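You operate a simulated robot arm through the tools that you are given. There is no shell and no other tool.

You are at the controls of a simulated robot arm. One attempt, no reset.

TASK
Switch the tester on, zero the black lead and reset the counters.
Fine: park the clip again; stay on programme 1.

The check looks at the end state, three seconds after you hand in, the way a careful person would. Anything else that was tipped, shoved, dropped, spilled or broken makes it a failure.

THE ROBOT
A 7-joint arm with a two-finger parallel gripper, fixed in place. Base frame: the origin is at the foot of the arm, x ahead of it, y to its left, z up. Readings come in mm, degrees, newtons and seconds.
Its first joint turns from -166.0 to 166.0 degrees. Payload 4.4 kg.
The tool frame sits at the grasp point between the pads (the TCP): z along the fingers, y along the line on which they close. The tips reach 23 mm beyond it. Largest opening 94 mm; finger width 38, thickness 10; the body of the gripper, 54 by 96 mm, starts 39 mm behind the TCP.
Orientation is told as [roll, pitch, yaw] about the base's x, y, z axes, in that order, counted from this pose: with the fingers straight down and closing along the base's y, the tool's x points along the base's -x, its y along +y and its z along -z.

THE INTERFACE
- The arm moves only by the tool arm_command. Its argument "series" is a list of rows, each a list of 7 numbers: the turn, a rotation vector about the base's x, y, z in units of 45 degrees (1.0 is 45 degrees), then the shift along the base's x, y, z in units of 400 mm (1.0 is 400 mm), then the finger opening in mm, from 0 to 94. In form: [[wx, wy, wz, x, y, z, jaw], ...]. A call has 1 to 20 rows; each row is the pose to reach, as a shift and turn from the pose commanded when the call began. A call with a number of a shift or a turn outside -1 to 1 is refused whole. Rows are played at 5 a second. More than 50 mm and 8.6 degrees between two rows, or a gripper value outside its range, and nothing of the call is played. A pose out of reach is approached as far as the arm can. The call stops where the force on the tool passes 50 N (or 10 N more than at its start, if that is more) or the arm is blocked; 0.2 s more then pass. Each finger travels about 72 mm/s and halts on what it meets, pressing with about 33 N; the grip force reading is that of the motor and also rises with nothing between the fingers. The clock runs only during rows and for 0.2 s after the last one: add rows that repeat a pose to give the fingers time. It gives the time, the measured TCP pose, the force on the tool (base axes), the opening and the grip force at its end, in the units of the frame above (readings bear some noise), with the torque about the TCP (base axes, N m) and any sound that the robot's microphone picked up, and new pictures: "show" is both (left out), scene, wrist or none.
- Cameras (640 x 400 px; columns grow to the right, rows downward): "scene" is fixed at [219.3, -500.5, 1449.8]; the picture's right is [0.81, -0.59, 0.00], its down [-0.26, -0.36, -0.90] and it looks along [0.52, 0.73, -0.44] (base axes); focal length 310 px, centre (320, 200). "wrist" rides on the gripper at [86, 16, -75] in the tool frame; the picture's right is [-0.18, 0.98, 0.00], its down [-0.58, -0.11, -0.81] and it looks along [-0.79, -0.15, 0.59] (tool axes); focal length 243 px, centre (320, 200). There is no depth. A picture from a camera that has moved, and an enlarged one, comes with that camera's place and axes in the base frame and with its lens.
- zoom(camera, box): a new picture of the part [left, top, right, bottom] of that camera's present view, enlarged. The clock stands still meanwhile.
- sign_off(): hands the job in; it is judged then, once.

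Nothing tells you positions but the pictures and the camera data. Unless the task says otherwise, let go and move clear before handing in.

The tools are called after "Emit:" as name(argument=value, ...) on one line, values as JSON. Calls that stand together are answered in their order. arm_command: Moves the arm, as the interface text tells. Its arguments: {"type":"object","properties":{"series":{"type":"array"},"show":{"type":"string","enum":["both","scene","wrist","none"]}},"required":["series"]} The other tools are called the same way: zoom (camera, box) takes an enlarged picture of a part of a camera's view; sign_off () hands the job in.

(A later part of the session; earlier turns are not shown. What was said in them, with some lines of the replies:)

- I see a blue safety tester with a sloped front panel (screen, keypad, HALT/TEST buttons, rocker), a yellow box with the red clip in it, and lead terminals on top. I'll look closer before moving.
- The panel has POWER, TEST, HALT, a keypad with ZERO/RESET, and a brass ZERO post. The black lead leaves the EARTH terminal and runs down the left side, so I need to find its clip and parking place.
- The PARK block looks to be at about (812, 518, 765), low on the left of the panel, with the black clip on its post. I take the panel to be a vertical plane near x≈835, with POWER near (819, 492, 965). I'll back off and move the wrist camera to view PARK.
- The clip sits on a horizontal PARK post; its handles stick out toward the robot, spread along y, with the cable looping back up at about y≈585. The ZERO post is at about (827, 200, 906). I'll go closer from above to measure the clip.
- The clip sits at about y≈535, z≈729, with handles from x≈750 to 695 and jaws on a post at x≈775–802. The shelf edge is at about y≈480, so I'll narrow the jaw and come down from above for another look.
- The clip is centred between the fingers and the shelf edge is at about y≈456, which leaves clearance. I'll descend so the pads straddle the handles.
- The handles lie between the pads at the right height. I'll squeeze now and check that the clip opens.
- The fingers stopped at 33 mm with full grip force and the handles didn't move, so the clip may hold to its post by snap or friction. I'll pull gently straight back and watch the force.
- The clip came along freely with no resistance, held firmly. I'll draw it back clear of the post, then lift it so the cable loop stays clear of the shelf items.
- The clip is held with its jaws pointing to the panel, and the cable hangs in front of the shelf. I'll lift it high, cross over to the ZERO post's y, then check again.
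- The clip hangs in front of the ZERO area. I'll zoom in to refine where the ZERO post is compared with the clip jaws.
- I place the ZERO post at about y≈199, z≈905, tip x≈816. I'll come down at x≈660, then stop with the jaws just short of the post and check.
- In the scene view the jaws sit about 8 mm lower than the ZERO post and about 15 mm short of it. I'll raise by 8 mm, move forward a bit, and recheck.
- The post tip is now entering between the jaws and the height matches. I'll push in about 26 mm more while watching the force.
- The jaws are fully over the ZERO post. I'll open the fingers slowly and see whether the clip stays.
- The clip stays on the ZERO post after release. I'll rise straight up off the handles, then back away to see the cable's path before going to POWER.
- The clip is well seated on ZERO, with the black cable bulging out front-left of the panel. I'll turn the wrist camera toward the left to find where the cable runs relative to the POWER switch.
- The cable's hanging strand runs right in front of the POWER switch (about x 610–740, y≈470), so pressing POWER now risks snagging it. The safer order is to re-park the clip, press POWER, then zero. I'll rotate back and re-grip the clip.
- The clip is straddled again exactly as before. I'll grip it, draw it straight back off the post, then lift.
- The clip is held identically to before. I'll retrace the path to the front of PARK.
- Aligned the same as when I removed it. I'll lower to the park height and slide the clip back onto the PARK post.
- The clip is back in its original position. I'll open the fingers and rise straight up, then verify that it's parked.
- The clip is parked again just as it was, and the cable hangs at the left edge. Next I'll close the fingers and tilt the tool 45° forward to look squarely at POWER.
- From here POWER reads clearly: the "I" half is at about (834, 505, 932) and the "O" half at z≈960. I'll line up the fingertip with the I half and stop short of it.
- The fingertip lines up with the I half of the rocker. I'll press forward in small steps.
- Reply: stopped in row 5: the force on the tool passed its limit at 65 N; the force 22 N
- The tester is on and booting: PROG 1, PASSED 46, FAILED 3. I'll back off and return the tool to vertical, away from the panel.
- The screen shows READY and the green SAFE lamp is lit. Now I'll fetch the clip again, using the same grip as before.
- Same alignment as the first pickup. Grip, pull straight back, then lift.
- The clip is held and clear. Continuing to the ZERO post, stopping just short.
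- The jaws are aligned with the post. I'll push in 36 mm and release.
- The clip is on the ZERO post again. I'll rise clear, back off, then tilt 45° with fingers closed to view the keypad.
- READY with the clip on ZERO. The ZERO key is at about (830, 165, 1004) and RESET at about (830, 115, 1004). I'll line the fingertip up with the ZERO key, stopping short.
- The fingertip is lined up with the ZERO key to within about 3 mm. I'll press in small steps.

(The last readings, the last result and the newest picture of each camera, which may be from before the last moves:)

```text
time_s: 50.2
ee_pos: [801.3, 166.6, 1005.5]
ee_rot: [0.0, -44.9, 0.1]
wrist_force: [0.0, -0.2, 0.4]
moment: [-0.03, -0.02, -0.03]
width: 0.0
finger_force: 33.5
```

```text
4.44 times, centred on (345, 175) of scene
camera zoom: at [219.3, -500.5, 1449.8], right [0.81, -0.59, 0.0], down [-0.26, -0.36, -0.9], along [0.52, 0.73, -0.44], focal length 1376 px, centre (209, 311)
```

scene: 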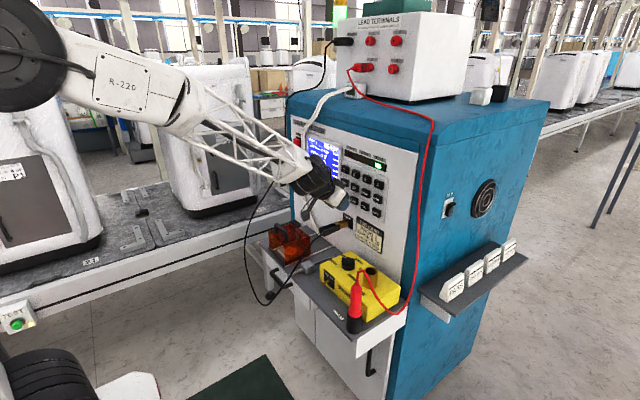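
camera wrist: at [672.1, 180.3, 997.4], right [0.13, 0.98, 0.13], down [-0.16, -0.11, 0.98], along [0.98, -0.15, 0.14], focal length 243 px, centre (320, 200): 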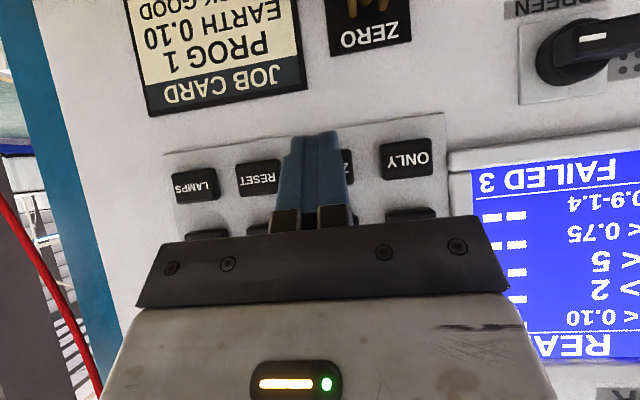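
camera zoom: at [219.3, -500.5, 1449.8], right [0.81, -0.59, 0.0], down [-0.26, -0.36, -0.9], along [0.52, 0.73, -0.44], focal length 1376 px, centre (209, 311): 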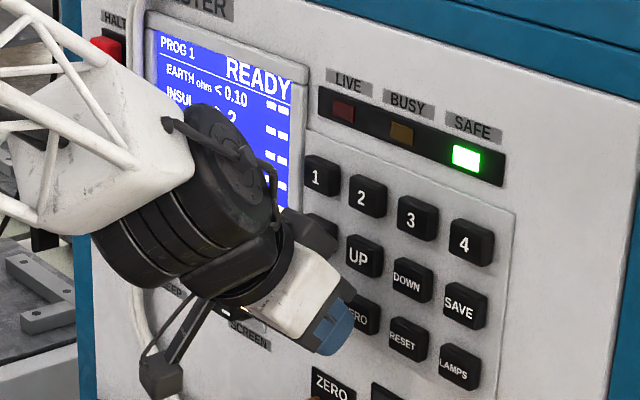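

No contact yet; I'll continue forward in small steps.

Emit:
arm_command(series=[[0, 0, 0, 0.007, 0, 0, 0], [0, 0, 0, 0.013, 0, 0, 0], [0, 0, 0, 0.019, 0, 0, 0]], show="none")

Emit:
zoom(camera="scene", box=[295, 130, 395, 220])

```text
time_s: 51.0
ee_pos: [807.5, 165.4, 1004.8]
ee_rot: [-0.2, -44.9, 0.2]
wrist_force: [-3.4, -0.9, 0.2]
moment: [-0.05, 0.03, -0.04]
width: 0.0
finger_force: 32.9
heard: click
```

```text
4.44 times, centred on (345, 175) of scene
camera zoom: at [219.3, -500.5, 1449.8], right [0.81, -0.59, 0.0], down [-0.26, -0.36, -0.9], along [0.52, 0.73, -0.44], focal length 1376 px, centre (209, 311)
```

zoom: 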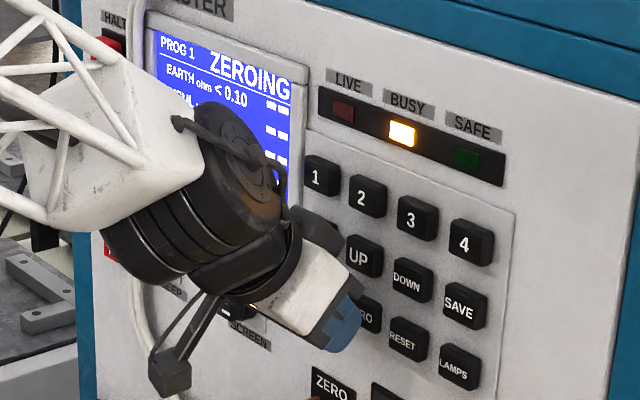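

Click heard; the screen shows ZEROING with BUSY lit. I'll back off and wait for it to finish without touching anything.

Emit:
arm_command(series=[[0, 0, 0, -0.03, 0, 0, 0], [0, 0, 0, -0.08, 0, 0, 0], [0, 0, 0, -0.16, 0, 0, 0], [0, 0, 0, -0.16, 0, 0, 0], [0, 0, 0, -0.16, 0, 0, 0], [0, 0, 0, -0.16, 0, 0, 0], [0, 0, 0, -0.16, 0, 0, 0], [0, 0, 0, -0.16, 0, 0, 0], [0, 0, 0, -0.16, 0, 0, 0], [0, 0, 0, -0.16, 0, 0, 0]], show="none")

Emit:
zoom(camera="scene", box=[295, 130, 395, 220])

```text
time_s: 53.2
ee_pos: [742.7, 166.2, 1005.5]
ee_rot: [0.0, -44.9, 0.1]
wrist_force: [-0.2, 0.2, 0.0]
moment: [0.0, 0.01, 0.05]
width: 0.0
finger_force: 32.8
```

```text
4.44 times, centred on (345, 175) of scene
camera zoom: at [219.3, -500.5, 1449.8], right [0.81, -0.59, 0.0], down [-0.26, -0.36, -0.9], along [0.52, 0.73, -0.44], focal length 1376 px, centre (209, 311)
```

zoom: 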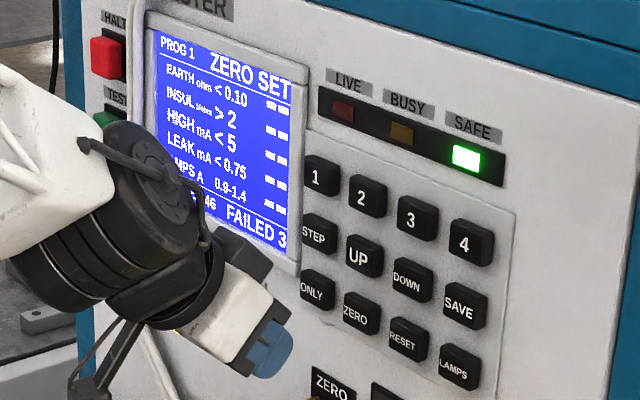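

ZERO SET is displayed and SAFE is lit. Next I'll shift 50 mm to RESET and press the same way.

Emit:
arm_command(series=[[0, 0, 0, 0, -0.06, 0, 0], [0, 0, 0, 0, -0.124, 0, 0], [0, 0, 0, 0.06, -0.124, 0, 0], [0, 0, 0, 0.11, -0.124, 0, 0], [0, 0, 0, 0.13, -0.124, 0, 0]], show="wrist")

Emit:
zoom(camera="wrist", box=[200, 40, 440, 190])

Emit:
zoom(camera="scene", box=[295, 130, 395, 220])

```text
time_s: 54.4
ee_pos: [796.2, 115.8, 1004.9]
ee_rot: [0.0, -44.9, 0.1]
wrist_force: [0.1, -0.2, 0.4]
moment: [0.02, 0.01, -0.02]
width: 0.1
finger_force: 33.2
camera wrist: at [682.6, 131.9, 995.9], right [0.13, 0.98, 0.13], down [-0.16, -0.11, 0.98], along [0.98, -0.15, 0.14], focal length 243 px, centre (320, 200)
```

wrist: 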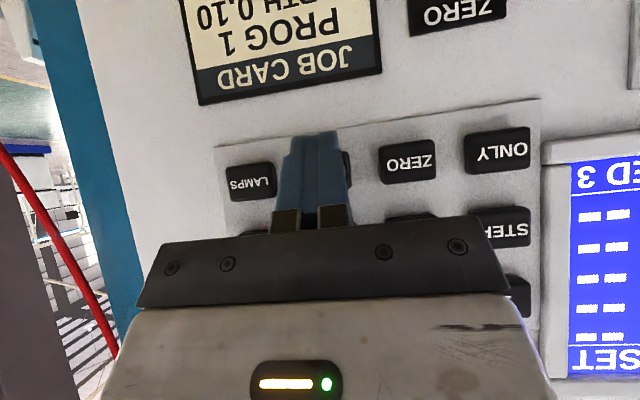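

```text
2.67 times, centred on (320, 115) of wrist
camera zoom: at [682.6, 131.9, 995.9], right [0.13, 0.98, 0.13], down [-0.16, -0.11, 0.98], along [0.98, -0.15, 0.14], focal length 647 px, centre (320, 427)
```

zoom: 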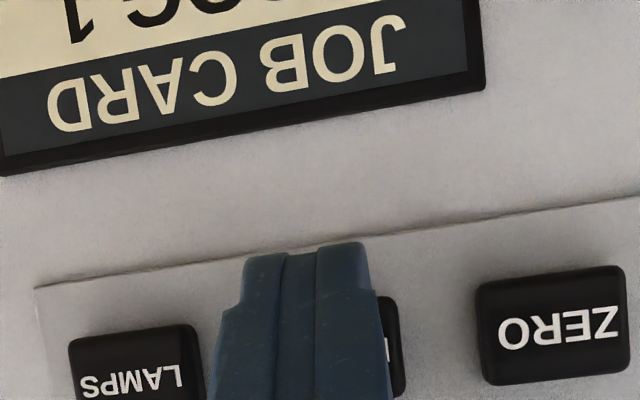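

```text
4.44 times, centred on (345, 175) of scene
camera zoom: at [219.3, -500.5, 1449.8], right [0.81, -0.59, 0.0], down [-0.26, -0.36, -0.9], along [0.52, 0.73, -0.44], focal length 1376 px, centre (209, 311)
```

zoom: 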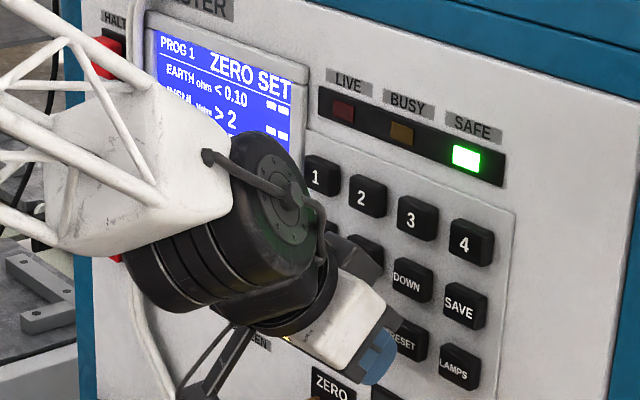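

The finger is centred on RESET. Pressing now.

Emit:
arm_command(series=[[0, 0, 0, 0.014, 0, 0, 0], [0, 0, 0, 0.022, 0, 0, 0], [0, 0, 0, 0.03, 0, 0, 0]], show="none")

Emit:
zoom(camera="scene", box=[295, 130, 395, 220])

```text
time_s: 55.2
ee_pos: [808.2, 115.8, 1004.3]
ee_rot: [-0.1, -44.9, 0.0]
wrist_force: [-3.9, 0.3, -1.0]
moment: [0.0, 0.04, 0.04]
width: 0.1
finger_force: 32.9
heard: click
```

```text
4.44 times, centred on (345, 175) of scene
camera zoom: at [219.3, -500.5, 1449.8], right [0.81, -0.59, 0.0], down [-0.26, -0.36, -0.9], along [0.52, 0.73, -0.44], focal length 1376 px, centre (209, 311)
```

zoom: 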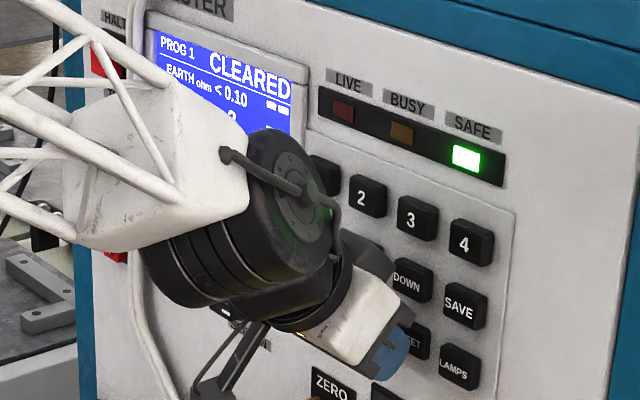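

CLEARED is shown and SAFE is lit. I'll back off, return the tool to vertical above the clip side, and check the counters.

Emit:
arm_command(series=[[0, 0, 0, -0.03, 0, 0, 0], [0, 0, 0, -0.1, 0, 0, 0], [0, 0, 0, -0.2, 0, 0, 0], [0, 0, 0, -0.3, 0, 0.04, 0], [0, 0, 0, -0.4, 0.04, 0.1, 0], [0, 0.16, 0, -0.41, 0.08, 0.13, 20], [0, 0.33, 0, -0.41, 0.12, 0.15, 60], [0, 0.5, 0, -0.41, 0.15, 0.17, 60], [0, 0.66, 0, -0.41, 0.18, 0.17, 60], [0, 0.83, 0, -0.41, 0.2, 0.17, 60], [0, 1.0, 0, -0.41, 0.2105, 0.17, 60], [0, 1.0, 0, -0.41, 0.2105, 0.17, 60]])

Emit:
zoom(camera="scene", box=[285, 130, 395, 225])

```text
time_s: 57.8
ee_pos: [643.6, 200.0, 1074.0]
ee_rot: [0.0, 0.2, 0.1]
wrist_force: [0.2, 0.6, 0.1]
moment: [0.03, 0.03, -0.01]
width: 60.0
finger_force: 0.1
camera wrist: at [558.0, 215.7, 1147.1], right [0.18, 0.98, 0.0], down [0.58, -0.11, 0.8], along [0.79, -0.15, -0.59], focal length 243 px, centre (320, 200)
```

scene: 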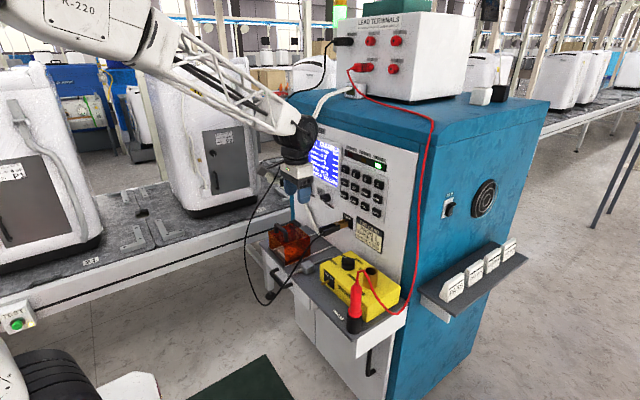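
wrist: 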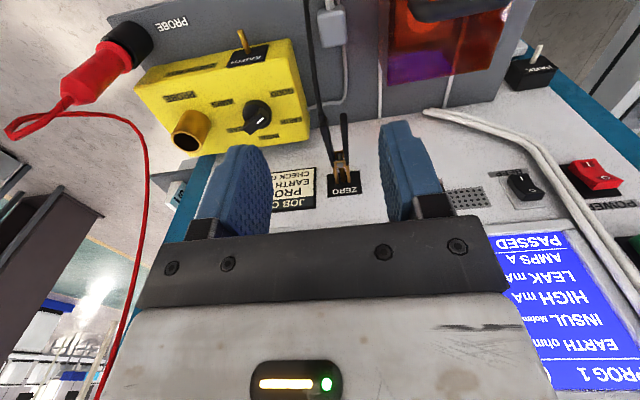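

```text
4.21 times, centred on (340, 178) of scene
camera zoom: at [219.3, -500.5, 1449.8], right [0.81, -0.59, 0.0], down [-0.26, -0.36, -0.9], along [0.52, 0.73, -0.44], focal length 1303 px, centre (236, 295)
```

zoom: 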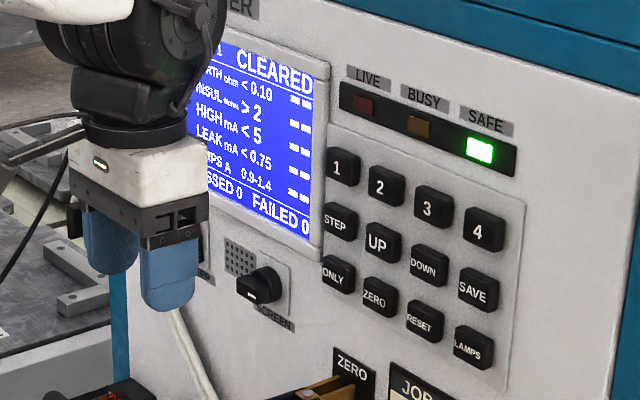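

PASSED 0 / FAILED 0, PROG 1, SAFE lit. Now I'll pick the clip off the ZERO post as before.

Emit:
arm_command(series=[[0, 0, 0, 0.1, 0, -0.04, 60], [0, 0, 0, 0.18, 0, -0.1, 60], [0, 0, 0, 0.24, 0, -0.18, 60], [0, 0, 0, 0.24, 0, -0.26, 60], [0, 0, 0, 0.24, 0, -0.34, 60], [0, 0, 0, 0.24, 0, -0.4, 60], [0, 0, 0, 0.24, 0, -0.4, 60]], show="wrist")

Emit:
zoom(camera="scene", box=[305, 195, 375, 245])

```text
time_s: 59.4
ee_pos: [739.5, 201.6, 912.9]
ee_rot: [0.0, 0.1, 0.2]
wrist_force: [0.4, -0.2, 0.0]
moment: [0.01, -0.01, -0.03]
width: 59.7
finger_force: 0.0
camera wrist: at [653.9, 216.5, 987.1], right [0.18, 0.98, 0.0], down [0.58, -0.11, 0.81], along [0.79, -0.15, -0.59], focal length 243 px, centre (320, 200)
```

wrist: 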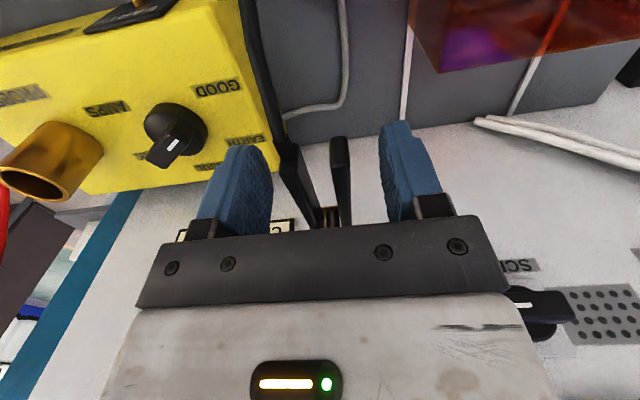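

```text
8.00 times, centred on (340, 220) of scene
camera zoom: at [219.3, -500.5, 1449.8], right [0.81, -0.59, 0.0], down [-0.26, -0.36, -0.9], along [0.52, 0.73, -0.44], focal length 2476 px, centre (160, 40)
```

zoom: 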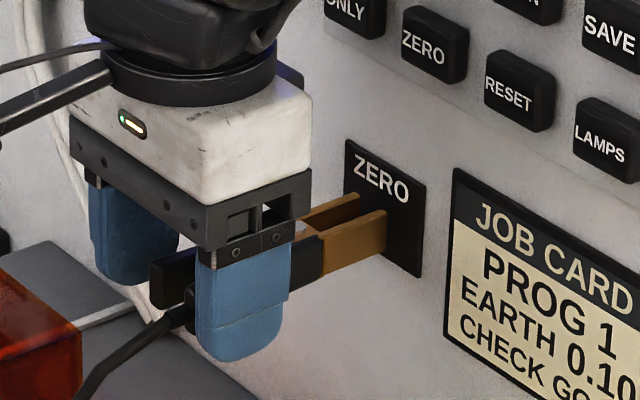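

About 1 mm off in y; I'll correct that while gripping, then draw back and lift.

Emit:
arm_command(series=[[0, 0, 0, 0, -0.003, 0, 44], [0, 0, 0, 0, -0.003, 0, 20], [0, 0, 0, 0, -0.003, 0, 0], [0, 0, 0, 0, -0.003, 0, 0], [0, 0, 0, -0.04, -0.003, 0, 0], [0, 0, 0, -0.1, -0.003, 0, 0], [0, 0, 0, -0.18, -0.003, 0, 0], [0, 0, 0, -0.25, -0.003, 0.06, 0], [0, 0, 0, -0.27, -0.003, 0.16, 0], [0, 0, 0, -0.27, -0.003, 0.27, 0], [0, 0, 0, -0.27, -0.003, 0.38, 0], [0, 0, 0, -0.27, -0.003, 0.41, 0]])

Emit:
zoom(camera="scene", box=[270, 130, 390, 240])

```text
time_s: 62.0
ee_pos: [632.3, 199.0, 1076.3]
ee_rot: [-0.1, 0.1, 0.0]
wrist_force: [-0.9, -0.7, -1.2]
moment: [0.02, 0.01, 0.0]
width: 33.3
finger_force: 32.9
camera wrist: at [546.5, 214.7, 1151.0], right [0.18, 0.98, 0.0], down [0.58, -0.11, 0.81], along [0.79, -0.15, -0.59], focal length 243 px, centre (320, 200)
```

scene: 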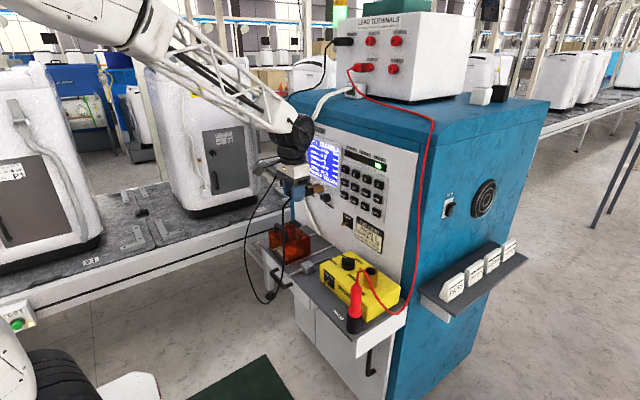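
wrist: 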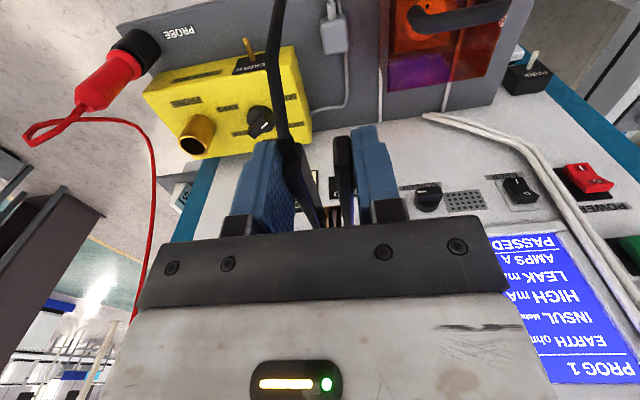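

```text
3.64 times, centred on (330, 185) of scene
camera zoom: at [219.3, -500.5, 1449.8], right [0.81, -0.59, 0.0], down [-0.26, -0.36, -0.9], along [0.52, 0.73, -0.44], focal length 1126 px, centre (284, 254)
```

zoom: 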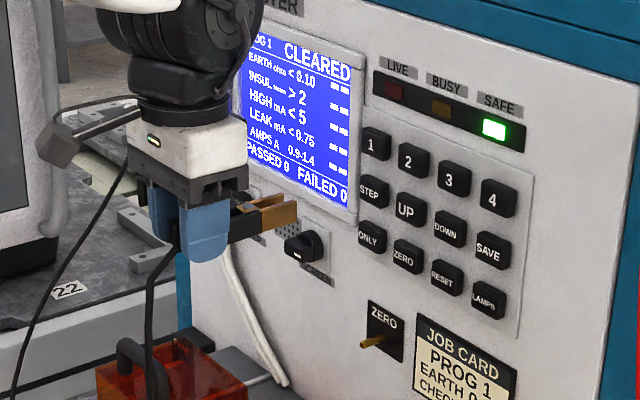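

The clip is held well. Retracing to PARK as before.

Emit:
arm_command(series=[[0, 0, 0, 0, 0.1, 0, 0], [0, 0, 0, 0, 0.21, 0, 0], [0, 0, 0, 0, 0.32, 0, 0], [0, 0, 0, 0, 0.43, 0, 0], [0, 0, 0, 0, 0.54, -0.02, 0], [0, 0, 0, 0, 0.64, -0.06, 0], [0, 0, 0, 0, 0.73, -0.12, 0], [0, 0, 0, 0, 0.8, -0.19, 0], [0, 0, 0, 0, 0.8375, -0.28, 0], [0, 0, 0, 0, 0.8375, -0.39, 0], [0, 0, 0, 0, 0.8375, -0.5, 0], [0, 0, 0, 0, 0.8375, -0.6, 0], [0, 0, 0, 0, 0.8375, -0.7, 0], [0, 0, 0, 0, 0.8375, -0.8, 0], [0, 0, 0, 0, 0.8375, -0.875, 0], [0, 0, 0, 0, 0.8375, -0.875, 0]], show="wrist")

Emit:
zoom(camera="wrist", box=[200, 40, 440, 240])

```text
time_s: 65.4
ee_pos: [632.4, 533.8, 726.1]
ee_rot: [0.0, 0.0, 0.0]
wrist_force: [0.3, 0.8, -0.5]
moment: [0.01, 0.04, 0.0]
width: 33.1
finger_force: 33.1
camera wrist: at [547.0, 549.4, 800.2], right [0.18, 0.98, 0.0], down [0.58, -0.11, 0.81], along [0.79, -0.15, -0.59], focal length 243 px, centre (320, 200)
```

wrist: 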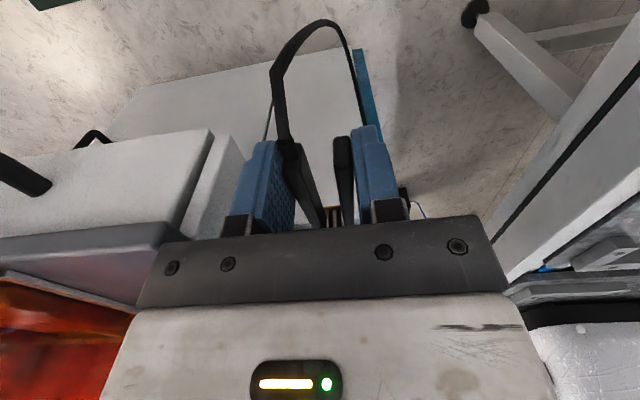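

```text
2.00 times, centred on (320, 140) of wrist
camera zoom: at [547.0, 549.4, 800.2], right [0.18, 0.98, 0.0], down [0.58, -0.11, 0.81], along [0.79, -0.15, -0.59], focal length 485 px, centre (320, 320)
```

zoom: 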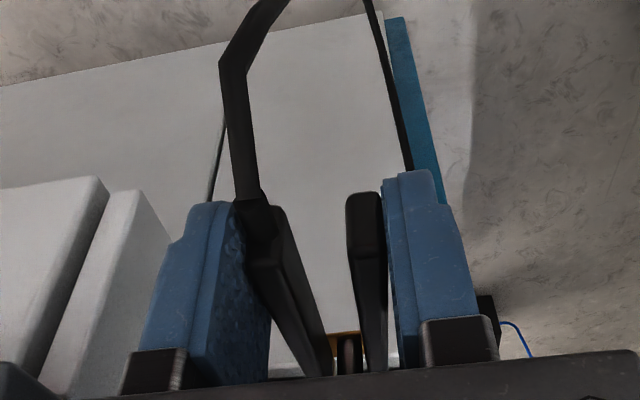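

The clip is in front of PARK. I'll add a 0.8 mm y correction and slide it onto the post.

Emit:
arm_command(series=[[0, 0, 0, 0.02, 0.002, 0.001, 0], [0, 0, 0, 0.07, 0.002, 0.001, 0], [0, 0, 0, 0.11, 0.002, 0.001, 0], [0, 0, 0, 0.145, 0.002, 0.001, 0], [0, 0, 0, 0.17, 0.002, 0.001, 0], [0, 0, 0, 0.19, 0.002, 0.001, 0], [0, 0, 0, 0.199, 0.002, 0.001, 0], [0, 0, 0, 0.199, 0.002, 0.001, 0]], show="wrist")

Emit:
zoom(camera="wrist", box=[200, 40, 440, 240])

```text
time_s: 67.2
ee_pos: [710.5, 535.0, 727.6]
ee_rot: [0.0, 0.1, 0.0]
wrist_force: [-0.3, 0.7, -0.7]
moment: [-0.02, 0.01, -0.02]
width: 33.1
finger_force: 32.7
camera wrist: at [625.8, 550.5, 801.7], right [0.18, 0.98, 0.0], down [0.58, -0.11, 0.81], along [0.79, -0.15, -0.59], focal length 243 px, centre (320, 200)
```

wrist: 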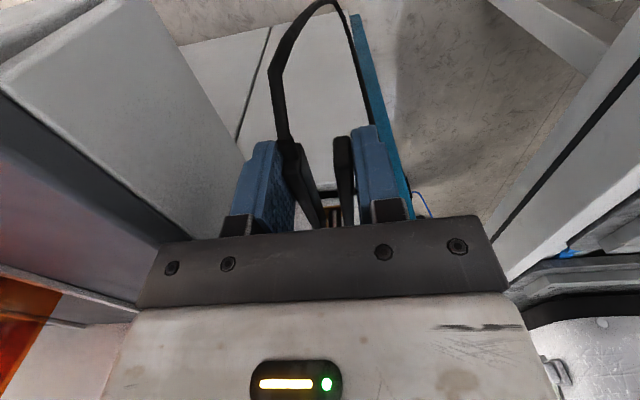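

```text
2.00 times, centred on (320, 140) of wrist
camera zoom: at [625.8, 550.5, 801.7], right [0.18, 0.98, 0.0], down [0.58, -0.11, 0.81], along [0.79, -0.15, -0.59], focal length 485 px, centre (320, 320)
```

zoom: 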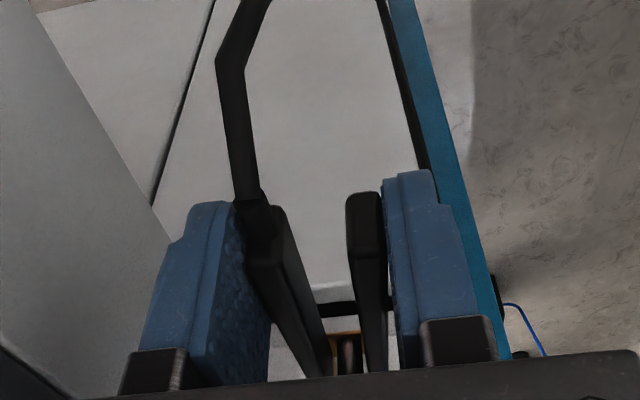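

The clip is back at the park pose with no force. I'll release, rise, and back off, then verify.

Emit:
arm_command(series=[[0, 0, 0, 0, 0, 0, 34], [0, 0, 0, 0, 0, 0, 40], [0, 0, 0, 0, 0, 0, 56], [0, 0, 0, 0, 0, 0, 60], [0, 0, 0, 0, 0, 0.06, 60], [0, 0, 0, 0, 0, 0.14, 60], [0, 0, 0, 0, 0, 0.22, 60], [0, 0, 0, -0.05, 0, 0.3, 60], [0, 0, 0, -0.1, 0, 0.4, 60], [0, 0, 0, -0.18, -0.02, 0.48, 60], [0, 0, 0, -0.28, -0.04, 0.54, 60], [0, 0, 0, -0.3, -0.04, 0.64, 60]])

Emit:
zoom(camera="wrist", box=[330, 0, 430, 140])

Emit:
zoom(camera="scene", box=[285, 130, 395, 225])

Emit:
zoom(camera="scene", box=[240, 190, 420, 340])

```text
time_s: 69.8
ee_pos: [591.8, 519.2, 983.0]
ee_rot: [-0.1, 0.2, 0.1]
wrist_force: [-0.1, -0.3, -0.1]
moment: [0.0, -0.02, 0.01]
width: 59.9
finger_force: 0.0
camera wrist: at [504.9, 534.1, 1057.1], right [0.18, 0.98, 0.0], down [0.58, -0.11, 0.81], along [0.79, -0.15, -0.59], focal length 243 px, centre (320, 200)
```

scene: 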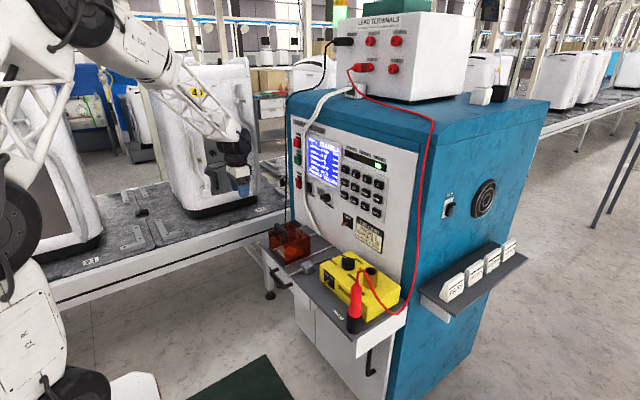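
wrist: 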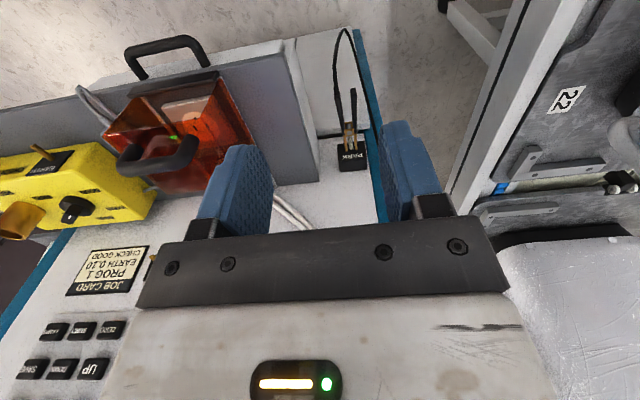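

```text
2.86 times, centred on (380, 70) of wrist
camera zoom: at [504.9, 534.1, 1057.1], right [0.18, 0.98, 0.0], down [0.58, -0.11, 0.81], along [0.79, -0.15, -0.59], focal length 693 px, centre (149, 571)
```

zoom: 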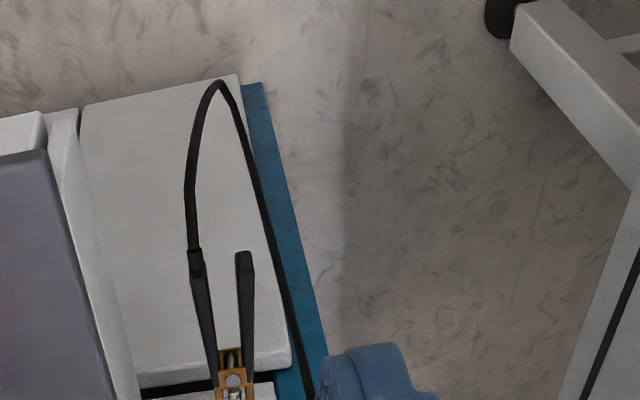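

```text
4.21 times, centred on (340, 178) of scene
camera zoom: at [219.3, -500.5, 1449.8], right [0.81, -0.59, 0.0], down [-0.26, -0.36, -0.9], along [0.52, 0.73, -0.44], focal length 1303 px, centre (236, 295)
```

zoom: 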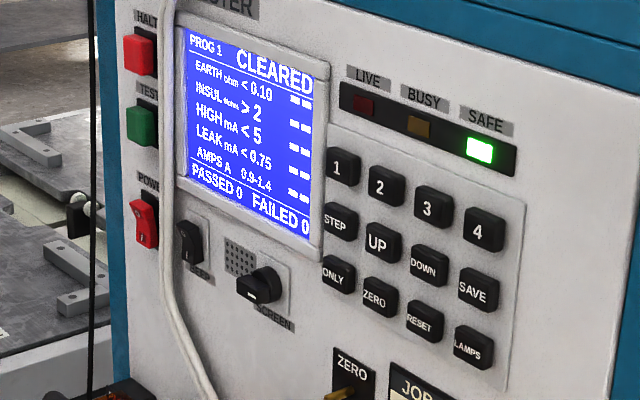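

```text
2.67 times, centred on (330, 265) of scene
camera zoom: at [219.3, -500.5, 1449.8], right [0.81, -0.59, 0.0], down [-0.26, -0.36, -0.9], along [0.52, 0.73, -0.44], focal length 825 px, centre (293, 27)
```

zoom: 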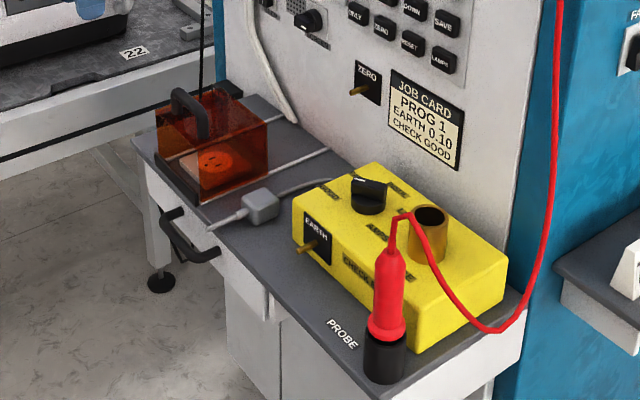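

Emit:
zoom(camera="wrist", box=[320, 80, 384, 180])

```text
4.00 times, centred on (352, 130) of wrist
camera zoom: at [504.9, 534.1, 1057.1], right [0.18, 0.98, 0.0], down [0.58, -0.11, 0.81], along [0.79, -0.15, -0.59], focal length 970 px, centre (192, 480)
```

zoom: 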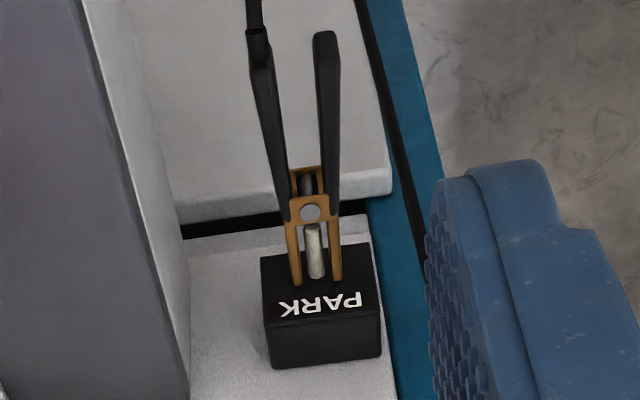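

The clip is on the PARK post as it was at the start, and the tester is on in PROG 1 with its zero set. The counters read 0/0, SAFE is lit, nothing else has moved and the arm is clear, so I'm handing in.

Emit:
sign_off()

```text
The job is handed in.
```

The tester is on, the black lead is zeroed and the counters are reset. I've handed the job in.

- **Power:** the POWER rocker is on and the tester booted to READY. My press peaked at 65 N, over the 50 N stop limit, but the switch works normally.
- **Zero:** with the black clip on the ZERO post, I pressed the ZERO key and the screen showed ZERO SET.
- **Counters:** RESET showed CLEARED, and both PASSED and FAILED now read 0 (they were 46 and 3).
- **Clip and programme:** the clip is back on the PARK post, and the tester is still on programme 1 with the green SAFE lamp lit.

I moved the clip to the ZERO post twice. The first time, its cable hung in front of the POWER switch, so I parked it again before switching on. Nothing else looked disturbed in the last pictures, and the arm is clear of the bench.
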